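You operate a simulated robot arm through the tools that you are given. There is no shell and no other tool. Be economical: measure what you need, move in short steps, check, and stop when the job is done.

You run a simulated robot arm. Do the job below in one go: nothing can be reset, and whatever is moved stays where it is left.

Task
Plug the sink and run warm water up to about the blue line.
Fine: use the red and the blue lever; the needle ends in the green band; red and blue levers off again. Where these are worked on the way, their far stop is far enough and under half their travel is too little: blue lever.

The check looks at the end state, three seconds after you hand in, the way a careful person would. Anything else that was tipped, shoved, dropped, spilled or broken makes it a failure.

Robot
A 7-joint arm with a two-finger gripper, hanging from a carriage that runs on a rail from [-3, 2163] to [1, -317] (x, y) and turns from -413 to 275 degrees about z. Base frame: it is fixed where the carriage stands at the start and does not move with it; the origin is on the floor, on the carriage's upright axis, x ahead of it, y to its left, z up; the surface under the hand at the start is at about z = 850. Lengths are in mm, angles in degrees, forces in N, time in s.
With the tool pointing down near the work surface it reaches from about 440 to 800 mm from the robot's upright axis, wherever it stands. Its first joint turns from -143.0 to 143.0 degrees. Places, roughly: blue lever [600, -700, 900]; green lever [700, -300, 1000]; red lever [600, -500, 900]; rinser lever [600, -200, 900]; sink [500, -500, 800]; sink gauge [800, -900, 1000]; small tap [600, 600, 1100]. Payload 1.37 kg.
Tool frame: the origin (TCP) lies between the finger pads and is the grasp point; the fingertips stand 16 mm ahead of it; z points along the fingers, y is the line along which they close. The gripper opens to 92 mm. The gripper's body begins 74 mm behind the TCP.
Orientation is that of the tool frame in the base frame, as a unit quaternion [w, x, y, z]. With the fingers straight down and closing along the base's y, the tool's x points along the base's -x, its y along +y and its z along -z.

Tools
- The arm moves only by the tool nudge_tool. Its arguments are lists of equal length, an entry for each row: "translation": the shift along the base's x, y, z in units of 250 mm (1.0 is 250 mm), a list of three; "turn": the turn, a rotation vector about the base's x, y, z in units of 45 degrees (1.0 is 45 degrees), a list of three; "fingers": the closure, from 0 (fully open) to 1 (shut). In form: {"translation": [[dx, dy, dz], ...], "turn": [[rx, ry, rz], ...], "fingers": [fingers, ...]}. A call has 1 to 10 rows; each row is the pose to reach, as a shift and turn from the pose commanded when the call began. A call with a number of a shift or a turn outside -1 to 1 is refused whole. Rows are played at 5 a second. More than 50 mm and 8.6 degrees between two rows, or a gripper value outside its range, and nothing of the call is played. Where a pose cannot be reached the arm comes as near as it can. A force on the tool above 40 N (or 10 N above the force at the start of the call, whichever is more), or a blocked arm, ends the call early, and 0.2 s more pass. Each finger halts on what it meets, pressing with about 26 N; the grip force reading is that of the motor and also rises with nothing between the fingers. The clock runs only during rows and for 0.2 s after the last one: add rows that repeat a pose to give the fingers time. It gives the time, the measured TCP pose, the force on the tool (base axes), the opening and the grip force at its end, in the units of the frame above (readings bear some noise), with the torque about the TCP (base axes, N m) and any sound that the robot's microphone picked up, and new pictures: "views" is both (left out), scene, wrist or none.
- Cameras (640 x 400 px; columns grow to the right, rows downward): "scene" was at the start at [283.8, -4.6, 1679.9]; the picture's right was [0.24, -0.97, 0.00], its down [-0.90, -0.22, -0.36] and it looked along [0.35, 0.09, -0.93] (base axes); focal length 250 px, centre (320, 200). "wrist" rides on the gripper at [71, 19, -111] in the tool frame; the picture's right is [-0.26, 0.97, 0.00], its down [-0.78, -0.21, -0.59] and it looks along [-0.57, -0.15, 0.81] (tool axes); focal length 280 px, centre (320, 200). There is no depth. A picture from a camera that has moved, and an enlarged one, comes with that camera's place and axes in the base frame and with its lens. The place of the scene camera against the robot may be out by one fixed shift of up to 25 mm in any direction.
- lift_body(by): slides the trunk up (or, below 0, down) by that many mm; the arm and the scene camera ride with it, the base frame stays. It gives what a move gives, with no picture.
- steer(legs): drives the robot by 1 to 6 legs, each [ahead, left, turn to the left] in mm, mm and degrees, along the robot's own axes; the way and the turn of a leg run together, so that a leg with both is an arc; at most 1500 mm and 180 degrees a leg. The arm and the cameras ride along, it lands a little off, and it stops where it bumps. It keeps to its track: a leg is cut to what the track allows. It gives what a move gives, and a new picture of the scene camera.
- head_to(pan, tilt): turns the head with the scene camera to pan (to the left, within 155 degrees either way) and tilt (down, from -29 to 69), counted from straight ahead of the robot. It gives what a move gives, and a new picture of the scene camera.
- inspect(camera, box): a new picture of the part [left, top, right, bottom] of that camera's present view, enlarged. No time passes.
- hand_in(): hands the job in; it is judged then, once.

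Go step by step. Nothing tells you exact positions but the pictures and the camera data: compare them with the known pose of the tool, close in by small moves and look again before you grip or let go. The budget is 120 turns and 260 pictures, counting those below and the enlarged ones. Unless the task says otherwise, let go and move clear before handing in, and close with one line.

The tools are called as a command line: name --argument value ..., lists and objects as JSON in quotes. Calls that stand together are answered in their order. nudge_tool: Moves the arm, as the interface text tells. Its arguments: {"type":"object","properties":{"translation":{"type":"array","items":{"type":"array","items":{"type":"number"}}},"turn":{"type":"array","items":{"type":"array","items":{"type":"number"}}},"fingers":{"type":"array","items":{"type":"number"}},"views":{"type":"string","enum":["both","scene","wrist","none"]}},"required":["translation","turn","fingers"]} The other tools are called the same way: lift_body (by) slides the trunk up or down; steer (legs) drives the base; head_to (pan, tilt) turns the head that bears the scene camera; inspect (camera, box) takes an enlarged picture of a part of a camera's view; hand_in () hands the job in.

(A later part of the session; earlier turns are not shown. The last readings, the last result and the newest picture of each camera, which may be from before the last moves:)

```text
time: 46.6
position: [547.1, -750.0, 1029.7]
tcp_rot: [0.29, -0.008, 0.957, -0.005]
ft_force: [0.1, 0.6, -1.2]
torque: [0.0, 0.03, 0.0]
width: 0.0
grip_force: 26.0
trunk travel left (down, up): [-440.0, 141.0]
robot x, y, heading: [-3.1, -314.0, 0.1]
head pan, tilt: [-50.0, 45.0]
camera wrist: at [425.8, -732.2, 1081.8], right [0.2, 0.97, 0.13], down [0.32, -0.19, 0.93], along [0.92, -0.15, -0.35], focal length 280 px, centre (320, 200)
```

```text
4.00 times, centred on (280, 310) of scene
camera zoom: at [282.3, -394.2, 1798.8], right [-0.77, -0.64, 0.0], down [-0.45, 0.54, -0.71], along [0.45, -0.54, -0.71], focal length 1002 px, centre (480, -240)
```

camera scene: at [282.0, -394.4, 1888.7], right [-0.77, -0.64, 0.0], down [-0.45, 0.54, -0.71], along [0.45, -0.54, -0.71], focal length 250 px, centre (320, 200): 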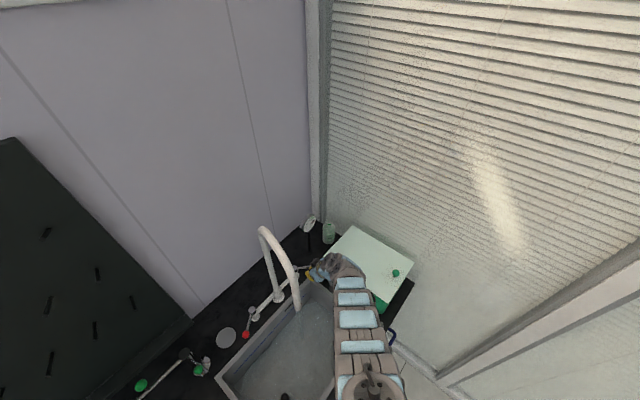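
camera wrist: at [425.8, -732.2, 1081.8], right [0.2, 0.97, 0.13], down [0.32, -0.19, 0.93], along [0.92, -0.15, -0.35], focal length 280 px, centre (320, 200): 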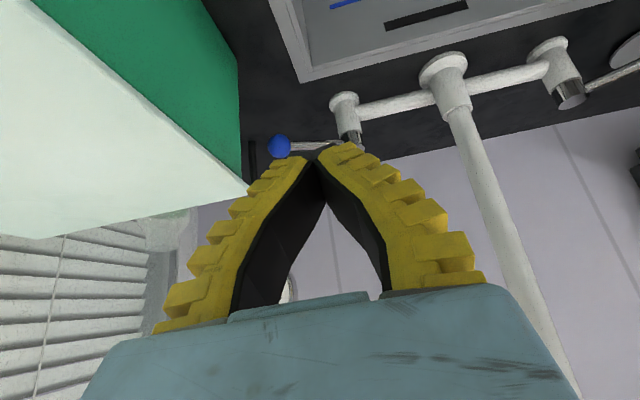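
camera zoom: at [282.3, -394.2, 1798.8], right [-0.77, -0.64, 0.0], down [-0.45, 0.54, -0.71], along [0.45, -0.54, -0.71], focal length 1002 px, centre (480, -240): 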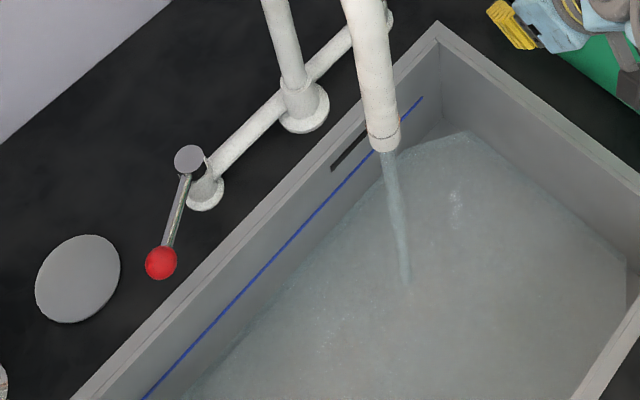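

The needle is at about 47 and falling, and the level is perhaps a third of the way. While it fills, I'll lower the trunk for reach and later hook behind the blue lever to close it. First I'll look again after the trunk move.

lift_body --by -90

nudge_tool --translation '[[0.0, 0, 0.08], [0.1, -0.01, 0.16], [0.2, -0.02, 0.16], [0.2, -0.02, 0.16], [0.2, -0.02, 0.16], [0.2, -0.02, 0.16], [0.2, -0.02, 0.16], [0.2, -0.02, 0.16], [0.2, -0.02, 0.16], [0.2, -0.02, 0.16]]' --turn '[[0, 0, 0], [0, 0, 0], [0, 0, 0], [0, 0, 0], [0, 0, 0], [0, 0, 0], [0, 0, 0], [0, 0, 0], [0, 0, 0], [0, 0, 0]]' --fingers '[1, 1, 1, 1, 1, 1, 1, 1, 1, 1]'

inspect --camera "scene" --box '[280, 175, 340, 213]'

inspect --camera "scene" --box '[200, 260, 360, 360]'

```text
time: 47.9
position: [545.2, -751.5, 938.8]
tcp_rot: [0.29, -0.009, 0.957, -0.005]
ft_force: [-0.4, -0.2, 0.1]
torque: [0.0, 0.0, 0.0]
width: 0.0
grip_force: 26.0
trunk travel left (down, up): [-350.0, 231.0]
robot x, y, heading: [2.7, -312.1, 0.1]
head pan, tilt: [-50.0, 45.0]
```

```text
time: 50.1
position: [596.6, -755.4, 979.4]
tcp_rot: [0.289, -0.009, 0.957, -0.005]
ft_force: [-0.1, 0.0, -0.1]
torque: [0.01, 0.0, 0.02]
width: 0.0
grip_force: 25.9
trunk travel left (down, up): [-350.0, 231.0]
robot x, y, heading: [3.8, -312.6, -0.2]
head pan, tilt: [-50.0, 45.0]
camera scene: at [282.1, -394.3, 1708.7], right [-0.77, -0.64, 0.0], down [-0.45, 0.54, -0.71], along [0.45, -0.54, -0.71], focal length 250 px, centre (320, 200)
camera wrist: at [475.4, -737.6, 1031.2], right [0.2, 0.97, 0.13], down [0.32, -0.19, 0.93], along [0.92, -0.15, -0.35], focal length 280 px, centre (320, 200)
```

scene: 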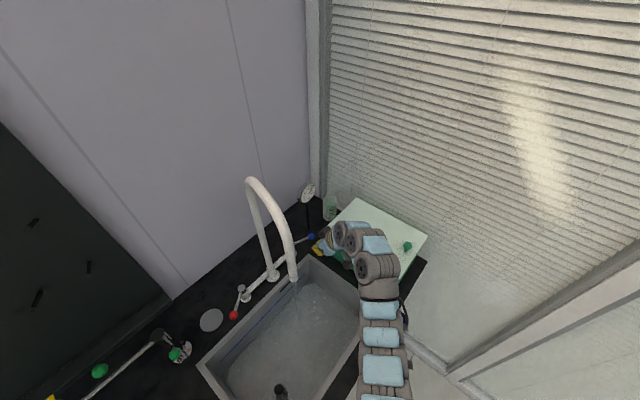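
wrist: 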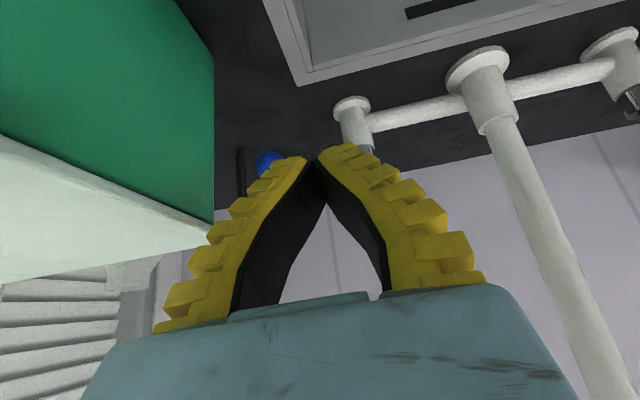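

```text
10.53 times, centred on (310, 194) of scene
camera zoom: at [282.1, -394.3, 1708.7], right [-0.77, -0.64, 0.0], down [-0.45, 0.54, -0.71], along [0.45, -0.54, -0.71], focal length 2636 px, centre (425, 263)
```

zoom: 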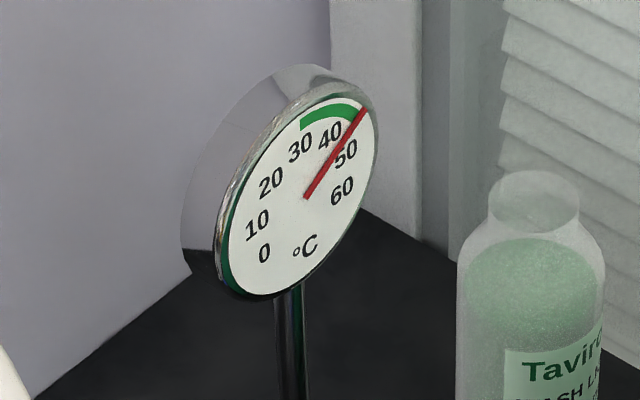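

```text
4.00 times, centred on (280, 310) of scene
camera zoom: at [282.1, -394.3, 1708.7], right [-0.77, -0.64, 0.0], down [-0.45, 0.54, -0.71], along [0.45, -0.54, -0.71], focal length 1002 px, centre (480, -240)
```

zoom: 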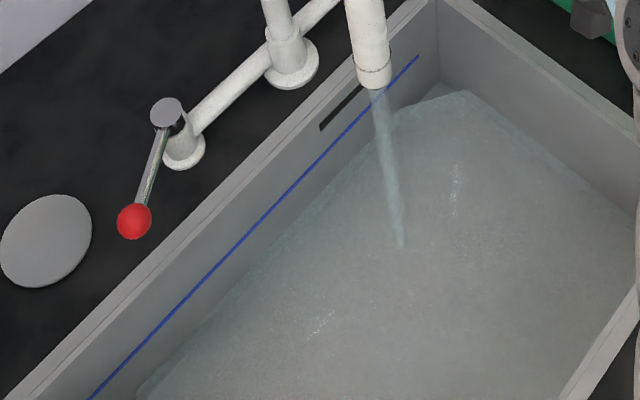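

Needle about 45, level about a third. Meanwhile I'll try the hook position beyond the blue lever, passing over it.

nudge_tool --translation '[[0.14, -0.01, 0.0], [0.28, -0.03, 0.0], [0.4, -0.05, 0.0], [0.44, -0.06, -0.04], [0.44, -0.06, -0.04], [0.44, -0.06, -0.04]]' --turn '[[0, 0, 0], [0, 0, 0], [0, 0, 0], [0, 0, 0], [0, 0, 0], [0, 0, 0]]' --fingers '[1, 1, 1, 1, 1, 1]' --views "wrist"

inspect --camera "scene" --box '[270, 160, 366, 260]'

```text
time: 51.5
position: [706.0, -769.4, 968.9]
tcp_rot: [0.29, -0.009, 0.957, -0.005]
ft_force: [0.0, -0.2, -0.2]
torque: [-0.03, -0.01, -0.01]
width: 0.1
grip_force: 26.2
trunk travel left (down, up): [-350.0, 231.0]
robot x, y, heading: [3.5, -316.4, -0.4]
head pan, tilt: [-50.0, 45.0]
camera wrist: at [585.6, -752.5, 1021.3], right [0.2, 0.97, 0.13], down [0.32, -0.19, 0.93], along [0.92, -0.15, -0.35], focal length 280 px, centre (320, 200)
```

wrist: 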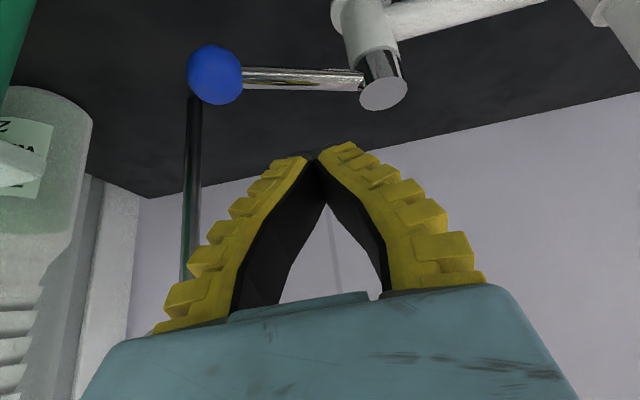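

```text
4.00 times, centred on (318, 210) of scene
camera zoom: at [282.1, -394.3, 1708.7], right [-0.77, -0.64, 0.0], down [-0.45, 0.54, -0.71], along [0.45, -0.54, -0.71], focal length 1002 px, centre (328, 160)
```

zoom: 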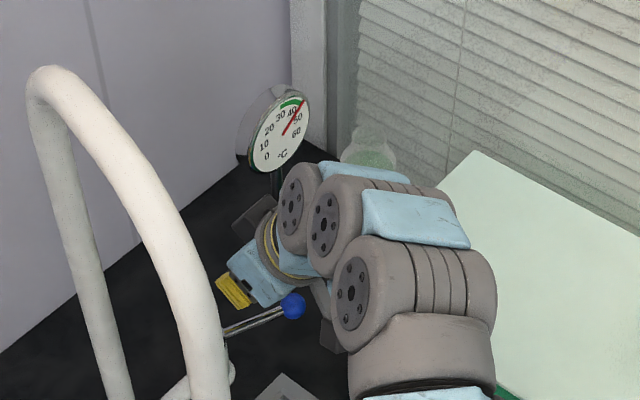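

The hand reaches beyond the blue lever, which sits at about 65°, its stop. I'll wait here while the sink fills, then check the gauge and level.

nudge_tool --translation '[[0, 0, 0], [0, 0, 0], [0, 0, 0], [0, 0, 0], [0, 0, 0], [0, 0, 0], [0, 0, 0], [0, 0, 0], [0, 0, 0], [0, 0, 0]]' --turn '[[0, 0, 0], [0, 0, 0], [0, 0, 0], [0, 0, 0], [0, 0, 0], [0, 0, 0], [0, 0, 0], [0, 0, 0], [0, 0, 0], [0, 0, 0]]' --fingers '[1, 1, 1, 1, 1, 1, 1, 1, 1, 1]' --views "none"

nudge_tool --translation '[[0, 0, 0], [0, 0, 0], [0, 0, 0], [0, 0, 0], [0, 0, 0], [0, 0, 0], [0, 0, 0], [0, 0, 0], [0, 0, 0], [0, 0, 0]]' --turn '[[0, 0, 0], [0, 0, 0], [0, 0, 0], [0, 0, 0], [0, 0, 0], [0, 0, 0], [0, 0, 0], [0, 0, 0], [0, 0, 0], [0, 0, 0]]' --fingers '[1, 1, 1, 1, 1, 1, 1, 1, 1, 1]' --views "none"

inspect --camera "scene" --box '[280, 175, 340, 213]'

inspect --camera "scene" --box '[200, 260, 360, 360]'

```text
time: 53.7
position: [705.0, -770.1, 968.7]
tcp_rot: [0.29, -0.009, 0.957, -0.004]
ft_force: [1.3, 0.0, 0.6]
torque: [-0.01, 0.01, -0.01]
width: 0.2
grip_force: 25.2
trunk travel left (down, up): [-350.0, 231.0]
robot x, y, heading: [0.2, -312.9, 0.1]
head pan, tilt: [-50.0, 45.0]
```

```text
time: 55.9
position: [705.8, -771.4, 968.9]
tcp_rot: [0.29, -0.009, 0.957, -0.005]
ft_force: [0.0, 0.4, -0.7]
torque: [-0.01, 0.0, -0.02]
width: 0.0
grip_force: 25.8
trunk travel left (down, up): [-350.0, 231.0]
robot x, y, heading: [2.5, -315.7, -0.1]
head pan, tilt: [-50.0, 45.0]
```

```text
10.53 times, centred on (310, 194) of scene
camera zoom: at [282.1, -394.3, 1708.7], right [-0.77, -0.64, 0.0], down [-0.45, 0.54, -0.71], along [0.45, -0.54, -0.71], focal length 2636 px, centre (425, 263)
```

zoom: 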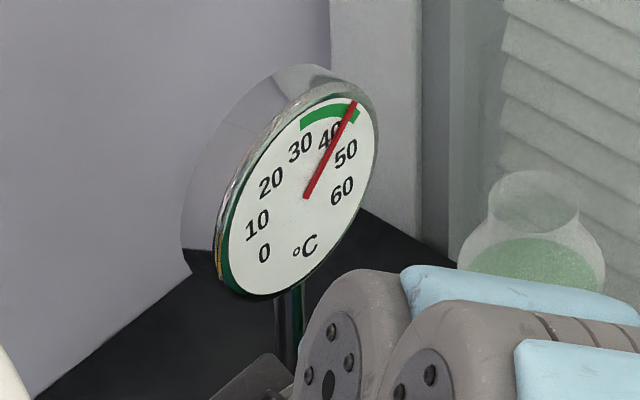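

```text
4.00 times, centred on (280, 310) of scene
camera zoom: at [282.1, -394.3, 1708.7], right [-0.77, -0.64, 0.0], down [-0.45, 0.54, -0.71], along [0.45, -0.54, -0.71], focal length 1002 px, centre (480, -240)
```

zoom: 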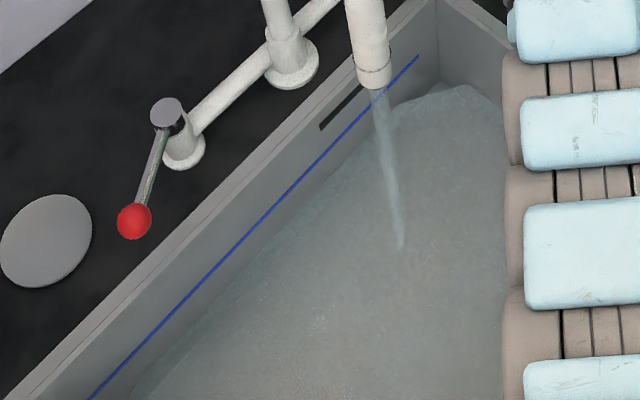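

The needle is at about 42 and the level is rising steadily. I'll keep waiting.

nudge_tool --translation '[[0, 0, 0], [0, 0, 0], [0, 0, 0], [0, 0, 0], [0, 0, 0], [0, 0, 0], [0, 0, 0], [0, 0, 0], [0, 0, 0], [0, 0, 0]]' --turn '[[0, 0, 0], [0, 0, 0], [0, 0, 0], [0, 0, 0], [0, 0, 0], [0, 0, 0], [0, 0, 0], [0, 0, 0], [0, 0, 0], [0, 0, 0]]' --fingers '[1, 1, 1, 1, 1, 1, 1, 1, 1, 1]' --views "none"

nudge_tool --translation '[[0, 0, 0], [0, 0, 0], [0, 0, 0], [0, 0, 0], [0, 0, 0], [0, 0, 0], [0, 0, 0], [0, 0, 0], [0, 0, 0], [0, 0, 0]]' --turn '[[0, 0, 0], [0, 0, 0], [0, 0, 0], [0, 0, 0], [0, 0, 0], [0, 0, 0], [0, 0, 0], [0, 0, 0], [0, 0, 0], [0, 0, 0]]' --fingers '[1, 1, 1, 1, 1, 1, 1, 1, 1, 1]' --views "none"

inspect --camera "scene" --box '[280, 175, 340, 213]'

inspect --camera "scene" --box '[200, 260, 360, 360]'

```text
time: 58.1
position: [705.1, -772.2, 969.1]
tcp_rot: [0.29, -0.009, 0.957, -0.004]
ft_force: [0.3, 0.4, -0.1]
torque: [0.01, 0.01, 0.04]
width: 0.0
grip_force: 25.9
trunk travel left (down, up): [-350.0, 231.0]
robot x, y, heading: [2.2, -311.1, -0.1]
head pan, tilt: [-50.0, 45.0]
```

```text
time: 60.3
position: [705.6, -771.0, 968.4]
tcp_rot: [0.29, -0.009, 0.957, -0.004]
ft_force: [0.8, 0.0, 0.0]
torque: [-0.01, 0.04, -0.01]
width: 0.1
grip_force: 26.5
trunk travel left (down, up): [-350.0, 231.0]
robot x, y, heading: [-2.4, -312.9, -0.4]
head pan, tilt: [-50.0, 45.0]
```

```text
10.53 times, centred on (310, 194) of scene
camera zoom: at [282.1, -394.3, 1708.7], right [-0.77, -0.64, 0.0], down [-0.45, 0.54, -0.71], along [0.45, -0.54, -0.71], focal length 2636 px, centre (425, 263)
```

zoom: 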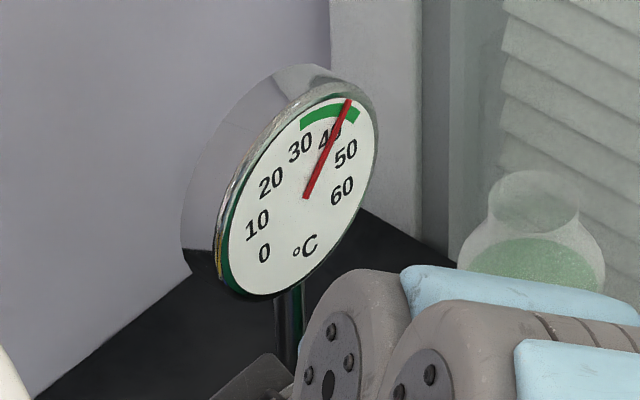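

```text
4.00 times, centred on (280, 310) of scene
camera zoom: at [282.1, -394.3, 1708.7], right [-0.77, -0.64, 0.0], down [-0.45, 0.54, -0.71], along [0.45, -0.54, -0.71], focal length 1002 px, centre (480, -240)
```

zoom: 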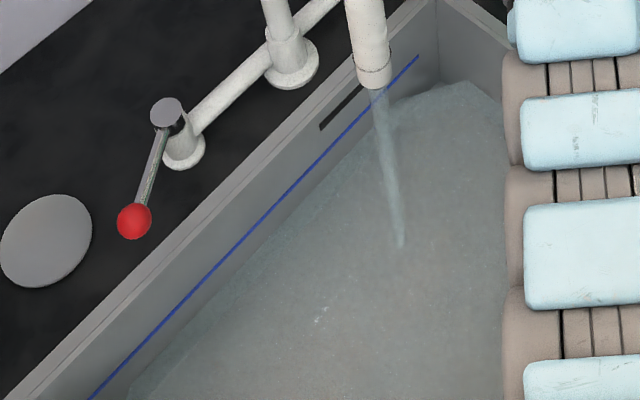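

Needle about 40. I'll zoom in on the waterline to measure the rate while waiting.

inspect --camera "scene" --box '[270, 265, 318, 295]'

nudge_tool --translation '[[0, 0, 0], [0, 0, 0], [0, 0, 0], [0, 0, 0], [0, 0, 0], [0, 0, 0], [0, 0, 0], [0, 0, 0], [0, 0, 0], [0, 0, 0]]' --turn '[[0, 0, 0], [0, 0, 0], [0, 0, 0], [0, 0, 0], [0, 0, 0], [0, 0, 0], [0, 0, 0], [0, 0, 0], [0, 0, 0], [0, 0, 0]]' --fingers '[1, 1, 1, 1, 1, 1, 1, 1, 1, 1]' --views "none"

nudge_tool --translation '[[0, 0, 0], [0, 0, 0], [0, 0, 0], [0, 0, 0], [0, 0, 0], [0, 0, 0], [0, 0, 0], [0, 0, 0], [0, 0, 0], [0, 0, 0]]' --turn '[[0, 0, 0], [0, 0, 0], [0, 0, 0], [0, 0, 0], [0, 0, 0], [0, 0, 0], [0, 0, 0], [0, 0, 0], [0, 0, 0], [0, 0, 0]]' --fingers '[1, 1, 1, 1, 1, 1, 1, 1, 1, 1]' --views "none"

inspect --camera "scene" --box '[270, 265, 318, 295]'

inspect --camera "scene" --box '[280, 175, 340, 213]'

```text
13.33 times, centred on (294, 280) of scene
camera zoom: at [282.1, -394.3, 1708.7], right [-0.77, -0.64, 0.0], down [-0.45, 0.54, -0.71], along [0.45, -0.54, -0.71], focal length 3339 px, centre (667, -867)
```

zoom: 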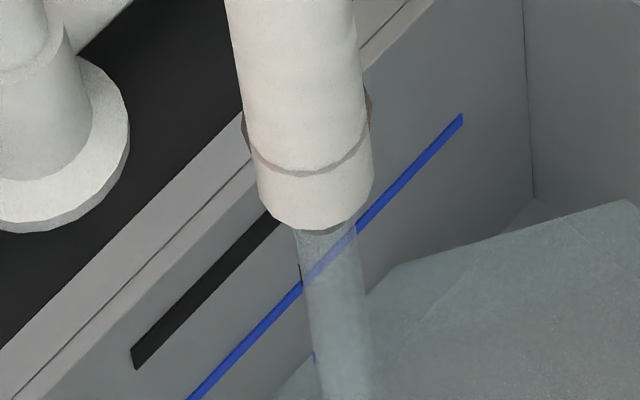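

```text
time: 62.5
position: [705.7, -769.6, 969.1]
tcp_rot: [0.29, -0.01, 0.957, -0.005]
ft_force: [0.4, -0.6, 0.3]
torque: [0.0, 0.02, 0.02]
width: 0.1
grip_force: 26.2
trunk travel left (down, up): [-350.0, 231.0]
robot x, y, heading: [-0.3, -312.6, -0.1]
head pan, tilt: [-50.0, 45.0]
```

```text
time: 64.7
position: [705.4, -771.1, 969.6]
tcp_rot: [0.289, -0.01, 0.957, -0.005]
ft_force: [0.3, 0.1, -0.3]
torque: [-0.03, -0.03, 0.05]
width: 0.1
grip_force: 26.6
trunk travel left (down, up): [-350.0, 231.0]
robot x, y, heading: [-1.7, -314.2, -0.1]
head pan, tilt: [-50.0, 45.0]
```

```text
13.33 times, centred on (294, 280) of scene
camera zoom: at [282.1, -394.3, 1708.7], right [-0.77, -0.64, 0.0], down [-0.45, 0.54, -0.71], along [0.45, -0.54, -0.71], focal length 3339 px, centre (667, -867)
```

zoom: 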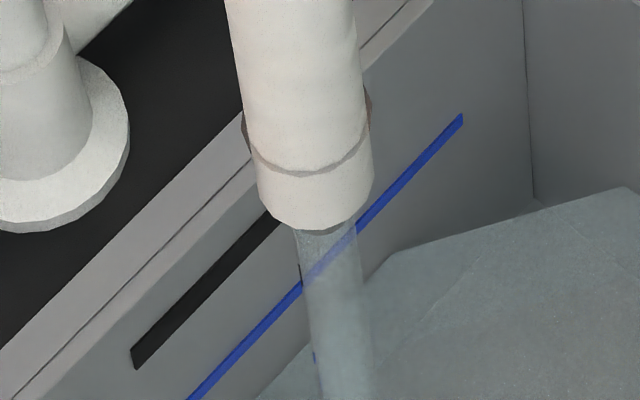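

```text
10.53 times, centred on (310, 194) of scene
camera zoom: at [282.1, -394.3, 1708.7], right [-0.77, -0.64, 0.0], down [-0.45, 0.54, -0.71], along [0.45, -0.54, -0.71], focal length 2636 px, centre (425, 263)
```

zoom: 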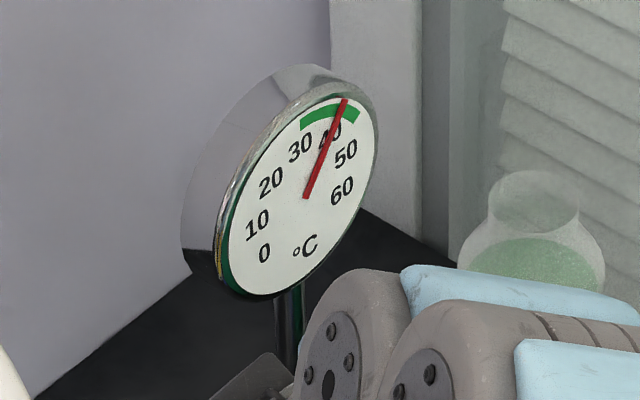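

The level has about 30 mm to go at roughly 1.3 mm/s, and the needle is at 39. I'll wait some 9 s more before starting to close.

nudge_tool --translation '[[0, 0, 0], [0, 0, 0], [0, 0, 0], [0, 0, 0], [0, 0, 0], [0, 0, 0], [0, 0, 0], [0, 0, 0], [0, 0, 0], [0, 0, 0]]' --turn '[[0, 0, 0], [0, 0, 0], [0, 0, 0], [0, 0, 0], [0, 0, 0], [0, 0, 0], [0, 0, 0], [0, 0, 0], [0, 0, 0], [0, 0, 0]]' --fingers '[1, 1, 1, 1, 1, 1, 1, 1, 1, 1]' --views "none"

nudge_tool --translation '[[0, 0, 0], [0, 0, 0], [0, 0, 0], [0, 0, 0], [0, 0, 0], [0, 0, 0], [0, 0, 0], [0, 0, 0], [0, 0, 0], [0, 0, 0]]' --turn '[[0, 0, 0], [0, 0, 0], [0, 0, 0], [0, 0, 0], [0, 0, 0], [0, 0, 0], [0, 0, 0], [0, 0, 0], [0, 0, 0], [0, 0, 0]]' --fingers '[1, 1, 1, 1, 1, 1, 1, 1, 1, 1]' --views "none"

nudge_tool --translation '[[0, 0, 0], [0, 0, 0], [0, 0, 0], [0, 0, 0], [0, 0, 0], [0, 0, 0], [0, 0, 0], [0, 0, 0], [0, 0, 0], [0, 0, 0]]' --turn '[[0, 0, 0], [0, 0, 0], [0, 0, 0], [0, 0, 0], [0, 0, 0], [0, 0, 0], [0, 0, 0], [0, 0, 0], [0, 0, 0], [0, 0, 0]]' --fingers '[1, 1, 1, 1, 1, 1, 1, 1, 1, 1]' --views "none"

inspect --camera "scene" --box '[270, 265, 318, 295]'

inspect --camera "scene" --box '[280, 175, 340, 213]'

```text
time: 66.9
position: [706.4, -771.9, 968.9]
tcp_rot: [0.29, -0.009, 0.957, -0.005]
ft_force: [0.5, 0.0, -0.6]
torque: [-0.01, -0.02, 0.02]
width: 0.0
grip_force: 25.9
trunk travel left (down, up): [-350.0, 231.0]
robot x, y, heading: [2.2, -319.0, -0.5]
head pan, tilt: [-50.0, 45.0]
```

```text
time: 69.1
position: [705.1, -770.9, 969.6]
tcp_rot: [0.29, -0.009, 0.957, -0.005]
ft_force: [-0.5, -0.3, -0.3]
torque: [0.05, -0.01, 0.02]
width: 0.1
grip_force: 26.4
trunk travel left (down, up): [-350.0, 231.0]
robot x, y, heading: [0.2, -312.0, -0.2]
head pan, tilt: [-50.0, 45.0]
```

```text
time: 71.3
position: [705.4, -771.5, 968.5]
tcp_rot: [0.29, -0.009, 0.957, -0.005]
ft_force: [0.2, 0.3, 0.1]
torque: [-0.01, -0.01, -0.01]
width: 0.1
grip_force: 25.9
trunk travel left (down, up): [-350.0, 231.0]
robot x, y, heading: [-1.1, -312.9, -0.1]
head pan, tilt: [-50.0, 45.0]
```

```text
13.33 times, centred on (294, 280) of scene
camera zoom: at [282.1, -394.3, 1708.7], right [-0.77, -0.64, 0.0], down [-0.45, 0.54, -0.71], along [0.45, -0.54, -0.71], focal length 3339 px, centre (667, -867)
```

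zoom: 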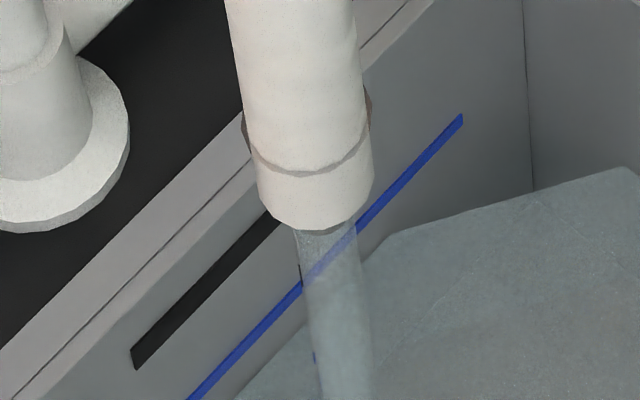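

```text
10.53 times, centred on (310, 194) of scene
camera zoom: at [282.1, -394.3, 1708.7], right [-0.77, -0.64, 0.0], down [-0.45, 0.54, -0.71], along [0.45, -0.54, -0.71], focal length 2636 px, centre (425, 263)
```

zoom: 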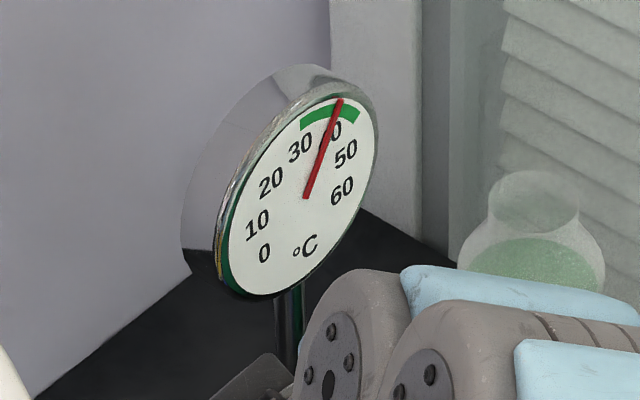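

There are about 20 mm to go and the needle is at 38. I'll lower the hook behind the blue lever now.

nudge_tool --translation '[[0.03, -0.02, -0.02], [0.04, -0.03, -0.1], [0.04, -0.03, -0.18], [0.04, -0.03, -0.18], [0.04, -0.03, -0.18], [0.04, -0.03, -0.18], [0.04, -0.03, -0.18], [0.04, -0.03, -0.18], [0.04, -0.03, -0.18]]' --turn '[[0, 0, 0], [0, 0, 0], [0, 0, 0], [0, 0, 0], [0, 0, 0], [0, 0, 0], [0, 0, 0], [0, 0, 0], [0, 0, 0]]' --fingers '[1, 1, 1, 1, 1, 1, 1, 1, 1]' --views "wrist"

inspect --camera "scene" --box '[270, 265, 318, 295]'

```text
time: 73.3
position: [716.9, -778.9, 923.6]
tcp_rot: [0.29, -0.009, 0.957, -0.004]
ft_force: [0.6, -1.2, 0.7]
torque: [0.04, 0.02, -0.01]
width: 0.0
grip_force: 25.7
trunk travel left (down, up): [-350.0, 231.0]
robot x, y, heading: [1.0, -314.2, -0.4]
head pan, tilt: [-50.0, 45.0]
camera wrist: at [596.7, -760.2, 976.2], right [0.2, 0.97, 0.13], down [0.32, -0.19, 0.93], along [0.92, -0.15, -0.35], focal length 280 px, centre (320, 200)
```

wrist: 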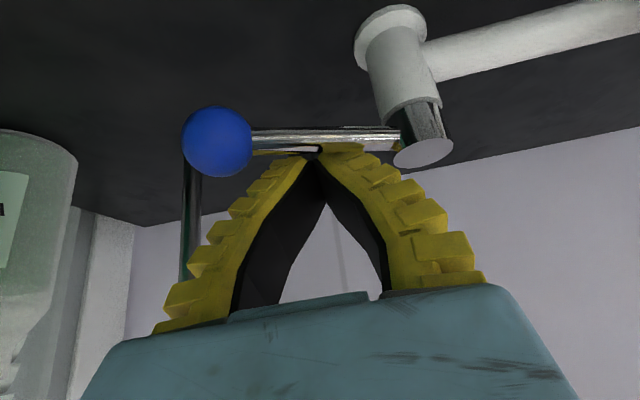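

```text
13.33 times, centred on (294, 280) of scene
camera zoom: at [282.1, -394.3, 1708.7], right [-0.77, -0.64, 0.0], down [-0.45, 0.54, -0.71], along [0.45, -0.54, -0.71], focal length 3339 px, centre (667, -867)
```

zoom: 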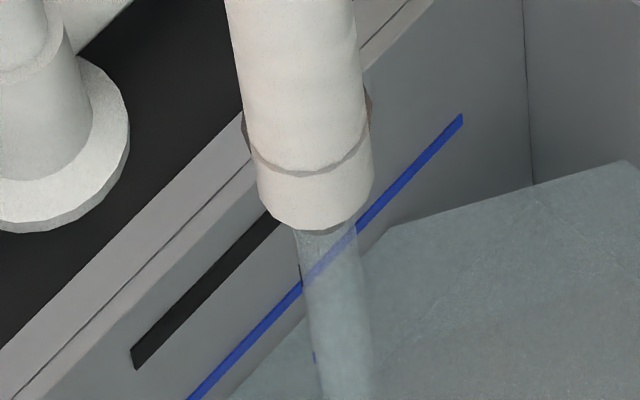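

The fingertips sit behind the lever arm, with about 18 mm left to fill. I'll wait another 4.4 s and then pull the blue lever shut.

nudge_tool --translation '[[0, 0, 0], [0, 0, 0], [0, 0, 0], [0, 0, 0], [0, 0, 0], [0, 0, 0], [0, 0, 0], [0, 0, 0], [0, 0, 0], [0, 0, 0]]' --turn '[[0, 0, 0], [0, 0, 0], [0, 0, 0], [0, 0, 0], [0, 0, 0], [0, 0, 0], [0, 0, 0], [0, 0, 0], [0, 0, 0], [0, 0, 0]]' --fingers '[1, 1, 1, 1, 1, 1, 1, 1, 1, 1]' --views "none"

nudge_tool --translation '[[0, 0, 0], [0, 0, 0], [0, 0, 0], [0, 0, 0], [0, 0, 0], [0, 0, 0], [0, 0, 0], [0, 0, 0]]' --turn '[[0, 0, 0], [0, 0, 0], [0, 0, 0], [0, 0, 0], [0, 0, 0], [0, 0, 0], [0, 0, 0], [0, 0, 0]]' --fingers '[1, 1, 1, 1, 1, 1, 1, 1]' --views "none"

nudge_tool --translation '[[-0.06, 0, -0.02], [-0.14, -0.01, -0.02], [-0.22, 0.02, -0.02], [-0.28, 0.06, -0.02], [-0.3, 0.1, -0.02], [-0.3, 0.125, -0.02]]' --turn '[[0, 0, 0], [0, 0, 0], [0, 0, 0], [0, 0, 0], [0, 0, 0], [0, 0, 0]]' --fingers '[1, 1, 1, 1, 1, 1]'

inspect --camera "scene" --box '[250, 220, 362, 290]'

```text
time: 75.5
position: [716.0, -777.7, 924.0]
tcp_rot: [0.29, -0.009, 0.957, -0.005]
ft_force: [-0.4, 0.6, 0.5]
torque: [0.02, -0.04, -0.01]
width: 0.1
grip_force: 25.7
trunk travel left (down, up): [-350.0, 231.0]
robot x, y, heading: [-1.3, -308.3, -0.3]
head pan, tilt: [-50.0, 45.0]
```

```text
time: 77.3
position: [716.6, -778.4, 922.3]
tcp_rot: [0.29, -0.008, 0.957, -0.005]
ft_force: [0.4, 0.0, 0.5]
torque: [-0.01, -0.03, -0.02]
width: 0.0
grip_force: 26.3
trunk travel left (down, up): [-350.0, 231.0]
robot x, y, heading: [-1.0, -312.6, -0.1]
head pan, tilt: [-50.0, 45.0]
```

```text
time: 78.7
position: [649.6, -755.7, 929.9]
tcp_rot: [0.298, -0.009, 0.955, -0.012]
ft_force: [22.4, -13.0, 2.2]
torque: [-0.04, -0.08, -0.35]
width: 0.0
grip_force: 26.2
trunk travel left (down, up): [-350.0, 231.0]
robot x, y, heading: [0.9, -316.2, -0.3]
head pan, tilt: [-50.0, 45.0]
stopped in row 6: the force on the tool passed its limit at 42 N (the readings are from after the stop); the commanded pose is now the measured one
camera scene: at [284.2, -396.2, 1709.9], right [-0.77, -0.64, 0.0], down [-0.45, 0.54, -0.71], along [0.46, -0.54, -0.7], focal length 250 px, centre (320, 200)
camera wrist: at [528.6, -736.3, 979.0], right [0.2, 0.97, 0.12], down [0.31, -0.18, 0.93], along [0.93, -0.15, -0.34], focal length 280 px, centre (320, 200)
```

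scene: 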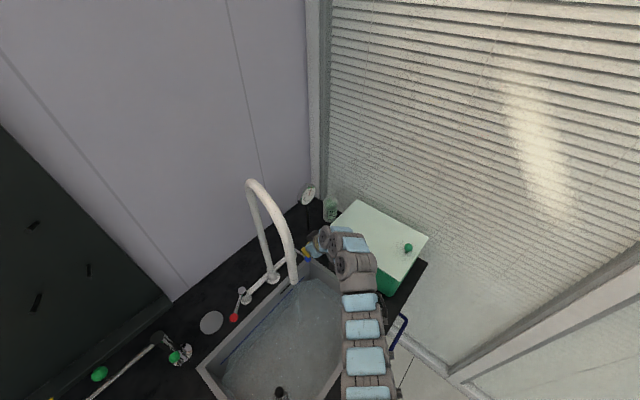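
wrist: 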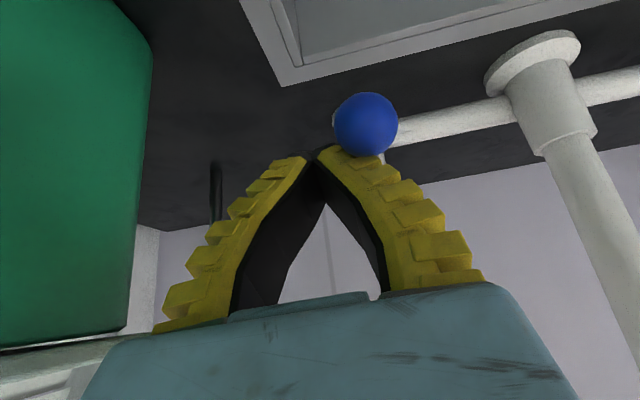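

```text
5.71 times, centred on (306, 255) of scene
camera zoom: at [284.2, -396.2, 1709.9], right [-0.77, -0.64, 0.0], down [-0.45, 0.54, -0.71], along [0.46, -0.54, -0.7], focal length 1431 px, centre (400, -114)
```

zoom: 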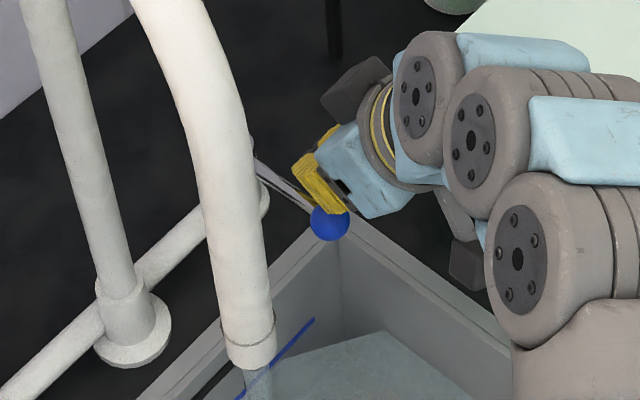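

Blue is back at its original position at (623,-730), against its stop, so it's off. I'll release, retreat over the front of the sink and go to red.

nudge_tool --translation '[[0.03, -0.06, 0.0], [0.03, -0.08, 0.12], [-0.1, -0.06, 0.22], [-0.28, -0.04, 0.26], [-0.46, 0.0, 0.26], [-0.64, 0.04, 0.24], [-0.82, 0.08, 0.22]]' --turn '[[0, 0, 0], [0, 0, 0], [0, 0, 0], [0, 0, 0], [0, 0, 0], [0, 0, 0], [0, 0, 0]]' --fingers '[1, 1, 1, 1, 1, 1, 1]' --views "wrist"

inspect --camera "scene" --box '[250, 220, 362, 290]'

inspect --camera "scene" --box '[280, 175, 340, 213]'

```text
time: 80.3
position: [435.6, -731.8, 976.8]
tcp_rot: [0.292, -0.009, 0.956, -0.008]
ft_force: [0.1, 0.5, 0.4]
torque: [0.03, 0.07, 0.02]
width: 0.1
grip_force: 26.0
trunk travel left (down, up): [-350.0, 231.0]
robot x, y, heading: [-3.5, -312.4, -0.1]
head pan, tilt: [-50.0, 45.0]
camera wrist: at [315.0, -712.7, 1029.3], right [0.21, 0.97, 0.13], down [0.32, -0.19, 0.93], along [0.93, -0.15, -0.35], focal length 280 px, centre (320, 200)
```

wrist: 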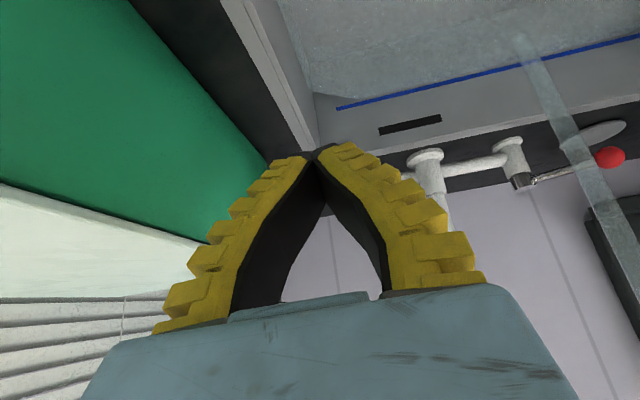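

```text
5.71 times, centred on (306, 255) of scene
camera zoom: at [282.2, -394.5, 1708.7], right [-0.77, -0.64, 0.0], down [-0.45, 0.54, -0.71], along [0.45, -0.54, -0.71], focal length 1431 px, centre (400, -114)
```

zoom: 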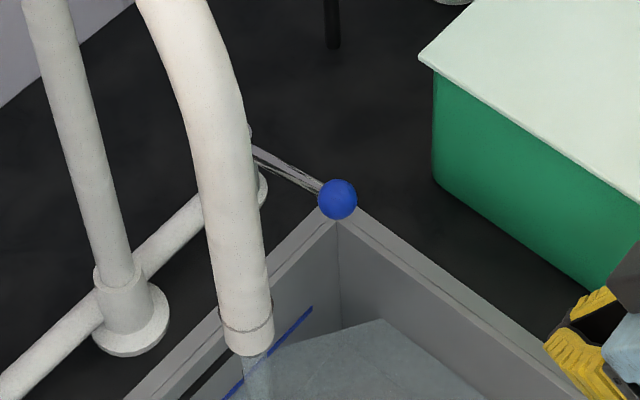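

```text
10.53 times, centred on (310, 194) of scene
camera zoom: at [282.2, -394.5, 1708.7], right [-0.77, -0.64, 0.0], down [-0.45, 0.54, -0.71], along [0.45, -0.54, -0.71], focal length 2636 px, centre (425, 263)
```

zoom: 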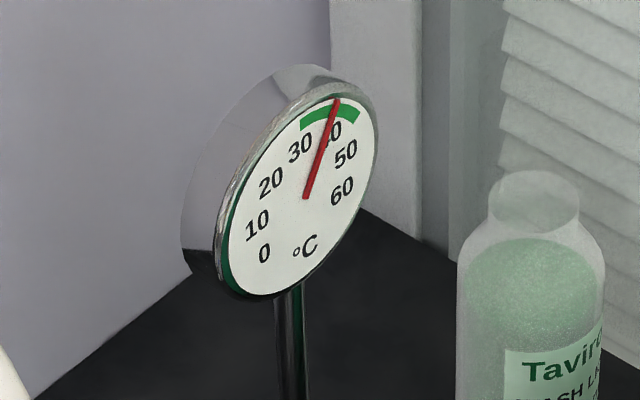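

The needle is at 37 and only hot is running now. I'll drive left, passing in front of the stream.

steer --legs '[[0, 185, 0]]'

nudge_tool --translation '[[0, 0.18, 0], [0.02, 0.36, 0], [0.16, 0.46, 0], [0.34, 0.48, 0.0]]' --turn '[[0, 0, 0], [0, 0, 0], [0, 0, 0], [0, 0, 0]]' --fingers '[1, 1, 1, 1]' --views "wrist"

inspect --camera "scene" --box '[240, 220, 400, 320]'

```text
time: 81.8
position: [434.7, -547.8, 978.0]
tcp_rot: [0.292, -0.009, 0.956, -0.008]
ft_force: [0.2, -0.8, 0.0]
torque: [0.02, -0.03, -0.01]
width: 0.1
grip_force: 26.0
trunk travel left (down, up): [-350.0, 231.0]
robot x, y, heading: [0.4, -128.4, -0.4]
head pan, tilt: [-50.0, 45.0]
camera scene: at [281.8, -209.9, 1708.7], right [-0.77, -0.64, 0.0], down [-0.45, 0.54, -0.71], along [0.45, -0.54, -0.71], focal length 250 px, centre (320, 200)
```

scene: 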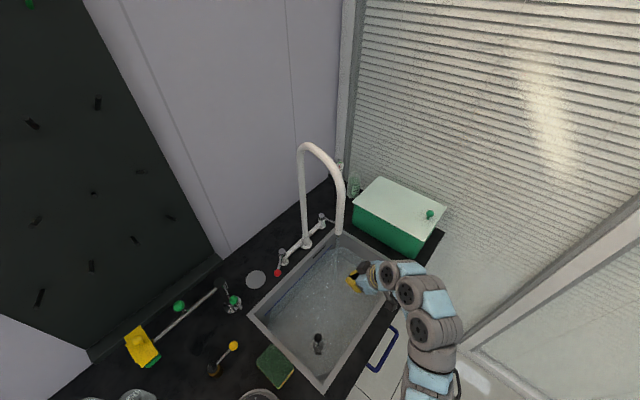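

```text
time: 82.8
position: [521.9, -428.7, 977.6]
tcp_rot: [0.293, -0.009, 0.956, -0.009]
ft_force: [-0.9, 0.4, 0.0]
torque: [-0.02, -0.07, 0.02]
width: 0.1
grip_force: 26.2
trunk travel left (down, up): [-350.0, 231.0]
robot x, y, heading: [0.9, -129.8, -0.1]
head pan, tilt: [-50.0, 45.0]
camera wrist: at [401.3, -409.7, 1029.7], right [0.21, 0.97, 0.13], down [0.32, -0.19, 0.93], along [0.93, -0.15, -0.35], focal length 280 px, centre (320, 200)
```

wrist: 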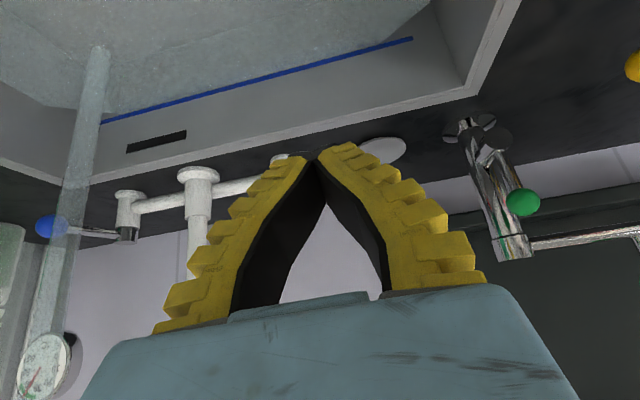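

```text
4.00 times, centred on (320, 270) of scene
camera zoom: at [281.7, -210.1, 1708.7], right [-0.77, -0.64, 0.0], down [-0.45, 0.54, -0.71], along [0.45, -0.54, -0.71], focal length 1002 px, centre (320, -80)
```

zoom: 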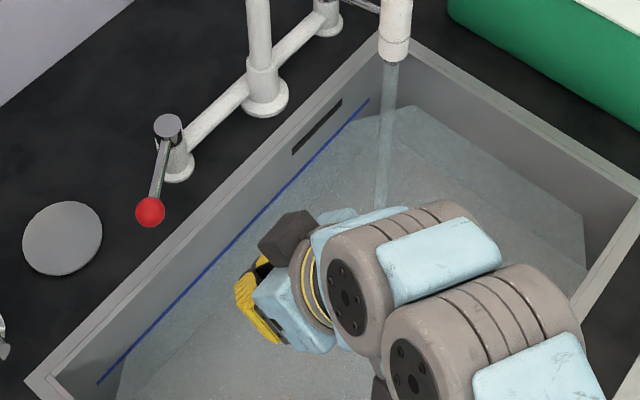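

Now I'll pass over the red lever and lower the fingertips behind it.

nudge_tool --translation '[[0.18, -0.01, 0], [0.36, -0.02, 0], [0.54, -0.04, 0], [0.7, -0.06, -0.02], [0.78, -0.075, -0.08], [0.78, -0.08, -0.21]]' --turn '[[0, 0, 0], [0, 0, 0], [0, 0, 0], [0, 0, 0], [0, 0, 0], [0, 0, 0]]' --fingers '[1, 1, 1, 1, 1, 1]' --views "wrist"

inspect --camera "scene" --box '[240, 220, 400, 320]'

```text
time: 84.2
position: [715.6, -447.8, 925.1]
tcp_rot: [0.293, -0.009, 0.956, -0.009]
ft_force: [-0.2, 0.1, -0.9]
torque: [-0.01, 0.03, 0.02]
width: 0.0
grip_force: 26.0
trunk travel left (down, up): [-350.0, 231.0]
robot x, y, heading: [-1.0, -127.7, 0.0]
head pan, tilt: [-50.0, 45.0]
camera wrist: at [595.6, -428.4, 976.8], right [0.21, 0.97, 0.13], down [0.32, -0.19, 0.93], along [0.93, -0.15, -0.35], focal length 280 px, centre (320, 200)
```

wrist: 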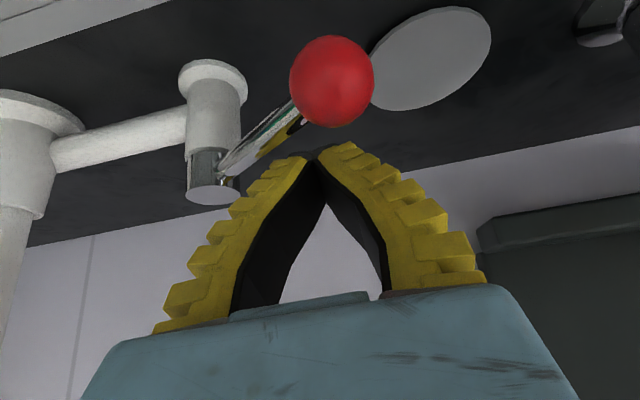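

```text
4.00 times, centred on (320, 270) of scene
camera zoom: at [281.9, -209.9, 1708.7], right [-0.77, -0.64, 0.0], down [-0.45, 0.54, -0.71], along [0.45, -0.54, -0.71], focal length 1002 px, centre (320, -80)
```

zoom: 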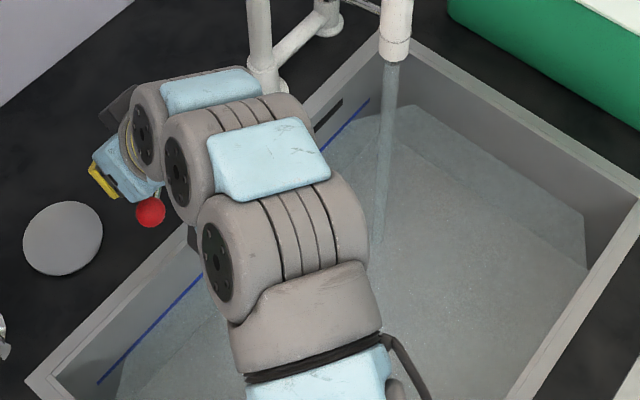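

The hook is in place behind the red lever. I'll check the gap to the blue line closely before closing.

inspect --camera "scene" --box '[256, 290, 304, 320]'

inspect --camera "scene" --box '[310, 235, 358, 265]'

```text
13.33 times, centred on (280, 305) of scene
camera zoom: at [281.9, -209.9, 1708.7], right [-0.77, -0.64, 0.0], down [-0.45, 0.54, -0.71], along [0.45, -0.54, -0.71], focal length 3339 px, centre (853, -1200)
```

zoom: 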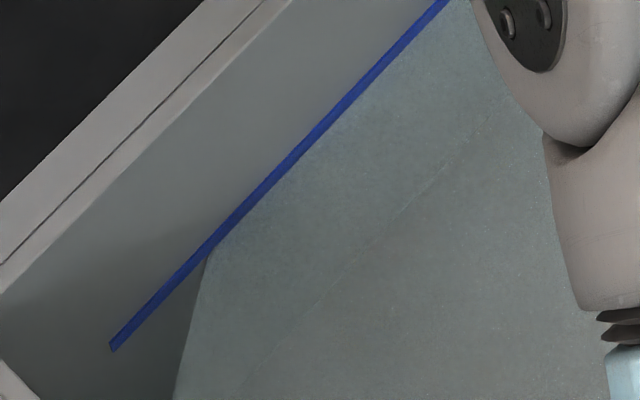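

```text
13.33 times, centred on (334, 250) of scene
camera zoom: at [281.9, -209.9, 1708.7], right [-0.77, -0.64, 0.0], down [-0.45, 0.54, -0.71], along [0.45, -0.54, -0.71], focal length 3339 px, centre (133, -467)
```

zoom: 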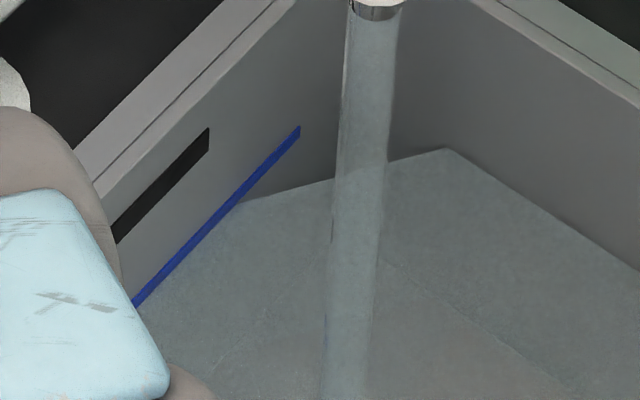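

The waterline meets the blue line now, so I'll shut red right away.

nudge_tool --translation '[[-0.06, 0, -0.02], [-0.14, 0.01, -0.02], [-0.22, -0.02, -0.02], [-0.27, -0.06, -0.02], [-0.28, -0.1, -0.02]]' --turn '[[0, 0, 0], [0, 0, 0], [0, 0, 0], [0, 0, 0], [0, 0, 0]]' --fingers '[1, 1, 1, 1, 1]'

inspect --camera "scene" --box '[240, 200, 400, 300]'

```text
time: 85.4
position: [650.4, -473.7, 924.3]
tcp_rot: [0.296, -0.009, 0.955, -0.009]
ft_force: [16.5, 0.8, 8.1]
torque: [-0.24, 0.15, 0.38]
width: 0.1
grip_force: 26.5
trunk travel left (down, up): [-350.0, 231.0]
robot x, y, heading: [0.3, -127.0, -0.2]
head pan, tilt: [-50.0, 45.0]
camera scene: at [283.4, -209.9, 1709.7], right [-0.77, -0.64, 0.0], down [-0.45, 0.54, -0.71], along [0.46, -0.54, -0.71], focal length 250 px, centre (320, 200)
camera wrist: at [530.3, -454.0, 974.6], right [0.2, 0.97, 0.13], down [0.31, -0.19, 0.93], along [0.93, -0.15, -0.34], focal length 280 px, centre (320, 200)
```

scene: 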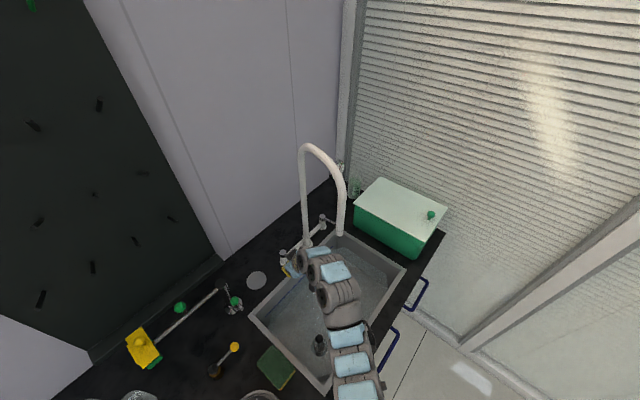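
wrist: 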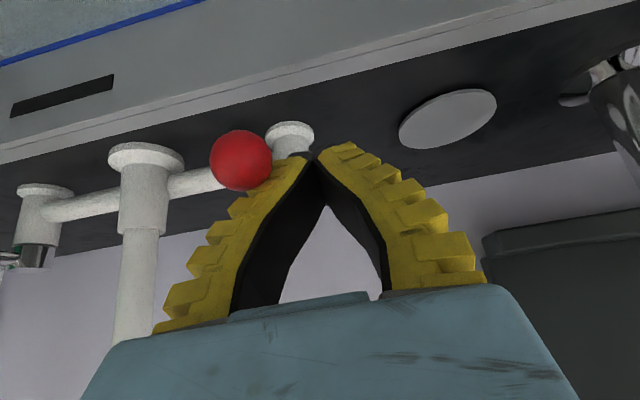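

```text
4.00 times, centred on (320, 250) of scene
camera zoom: at [283.4, -209.9, 1709.7], right [-0.77, -0.64, 0.0], down [-0.45, 0.54, -0.71], along [0.46, -0.54, -0.71], focal length 1002 px, centre (320, 0)
```

zoom: 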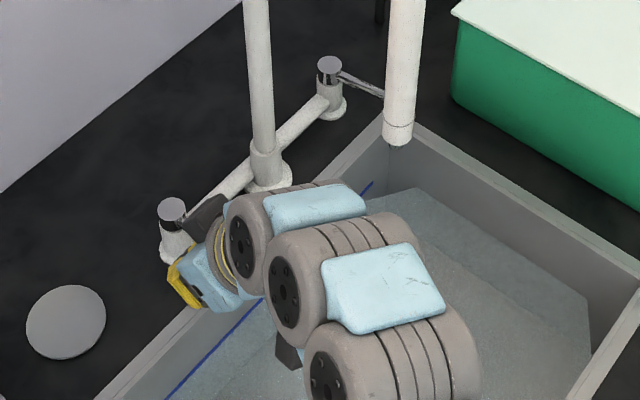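

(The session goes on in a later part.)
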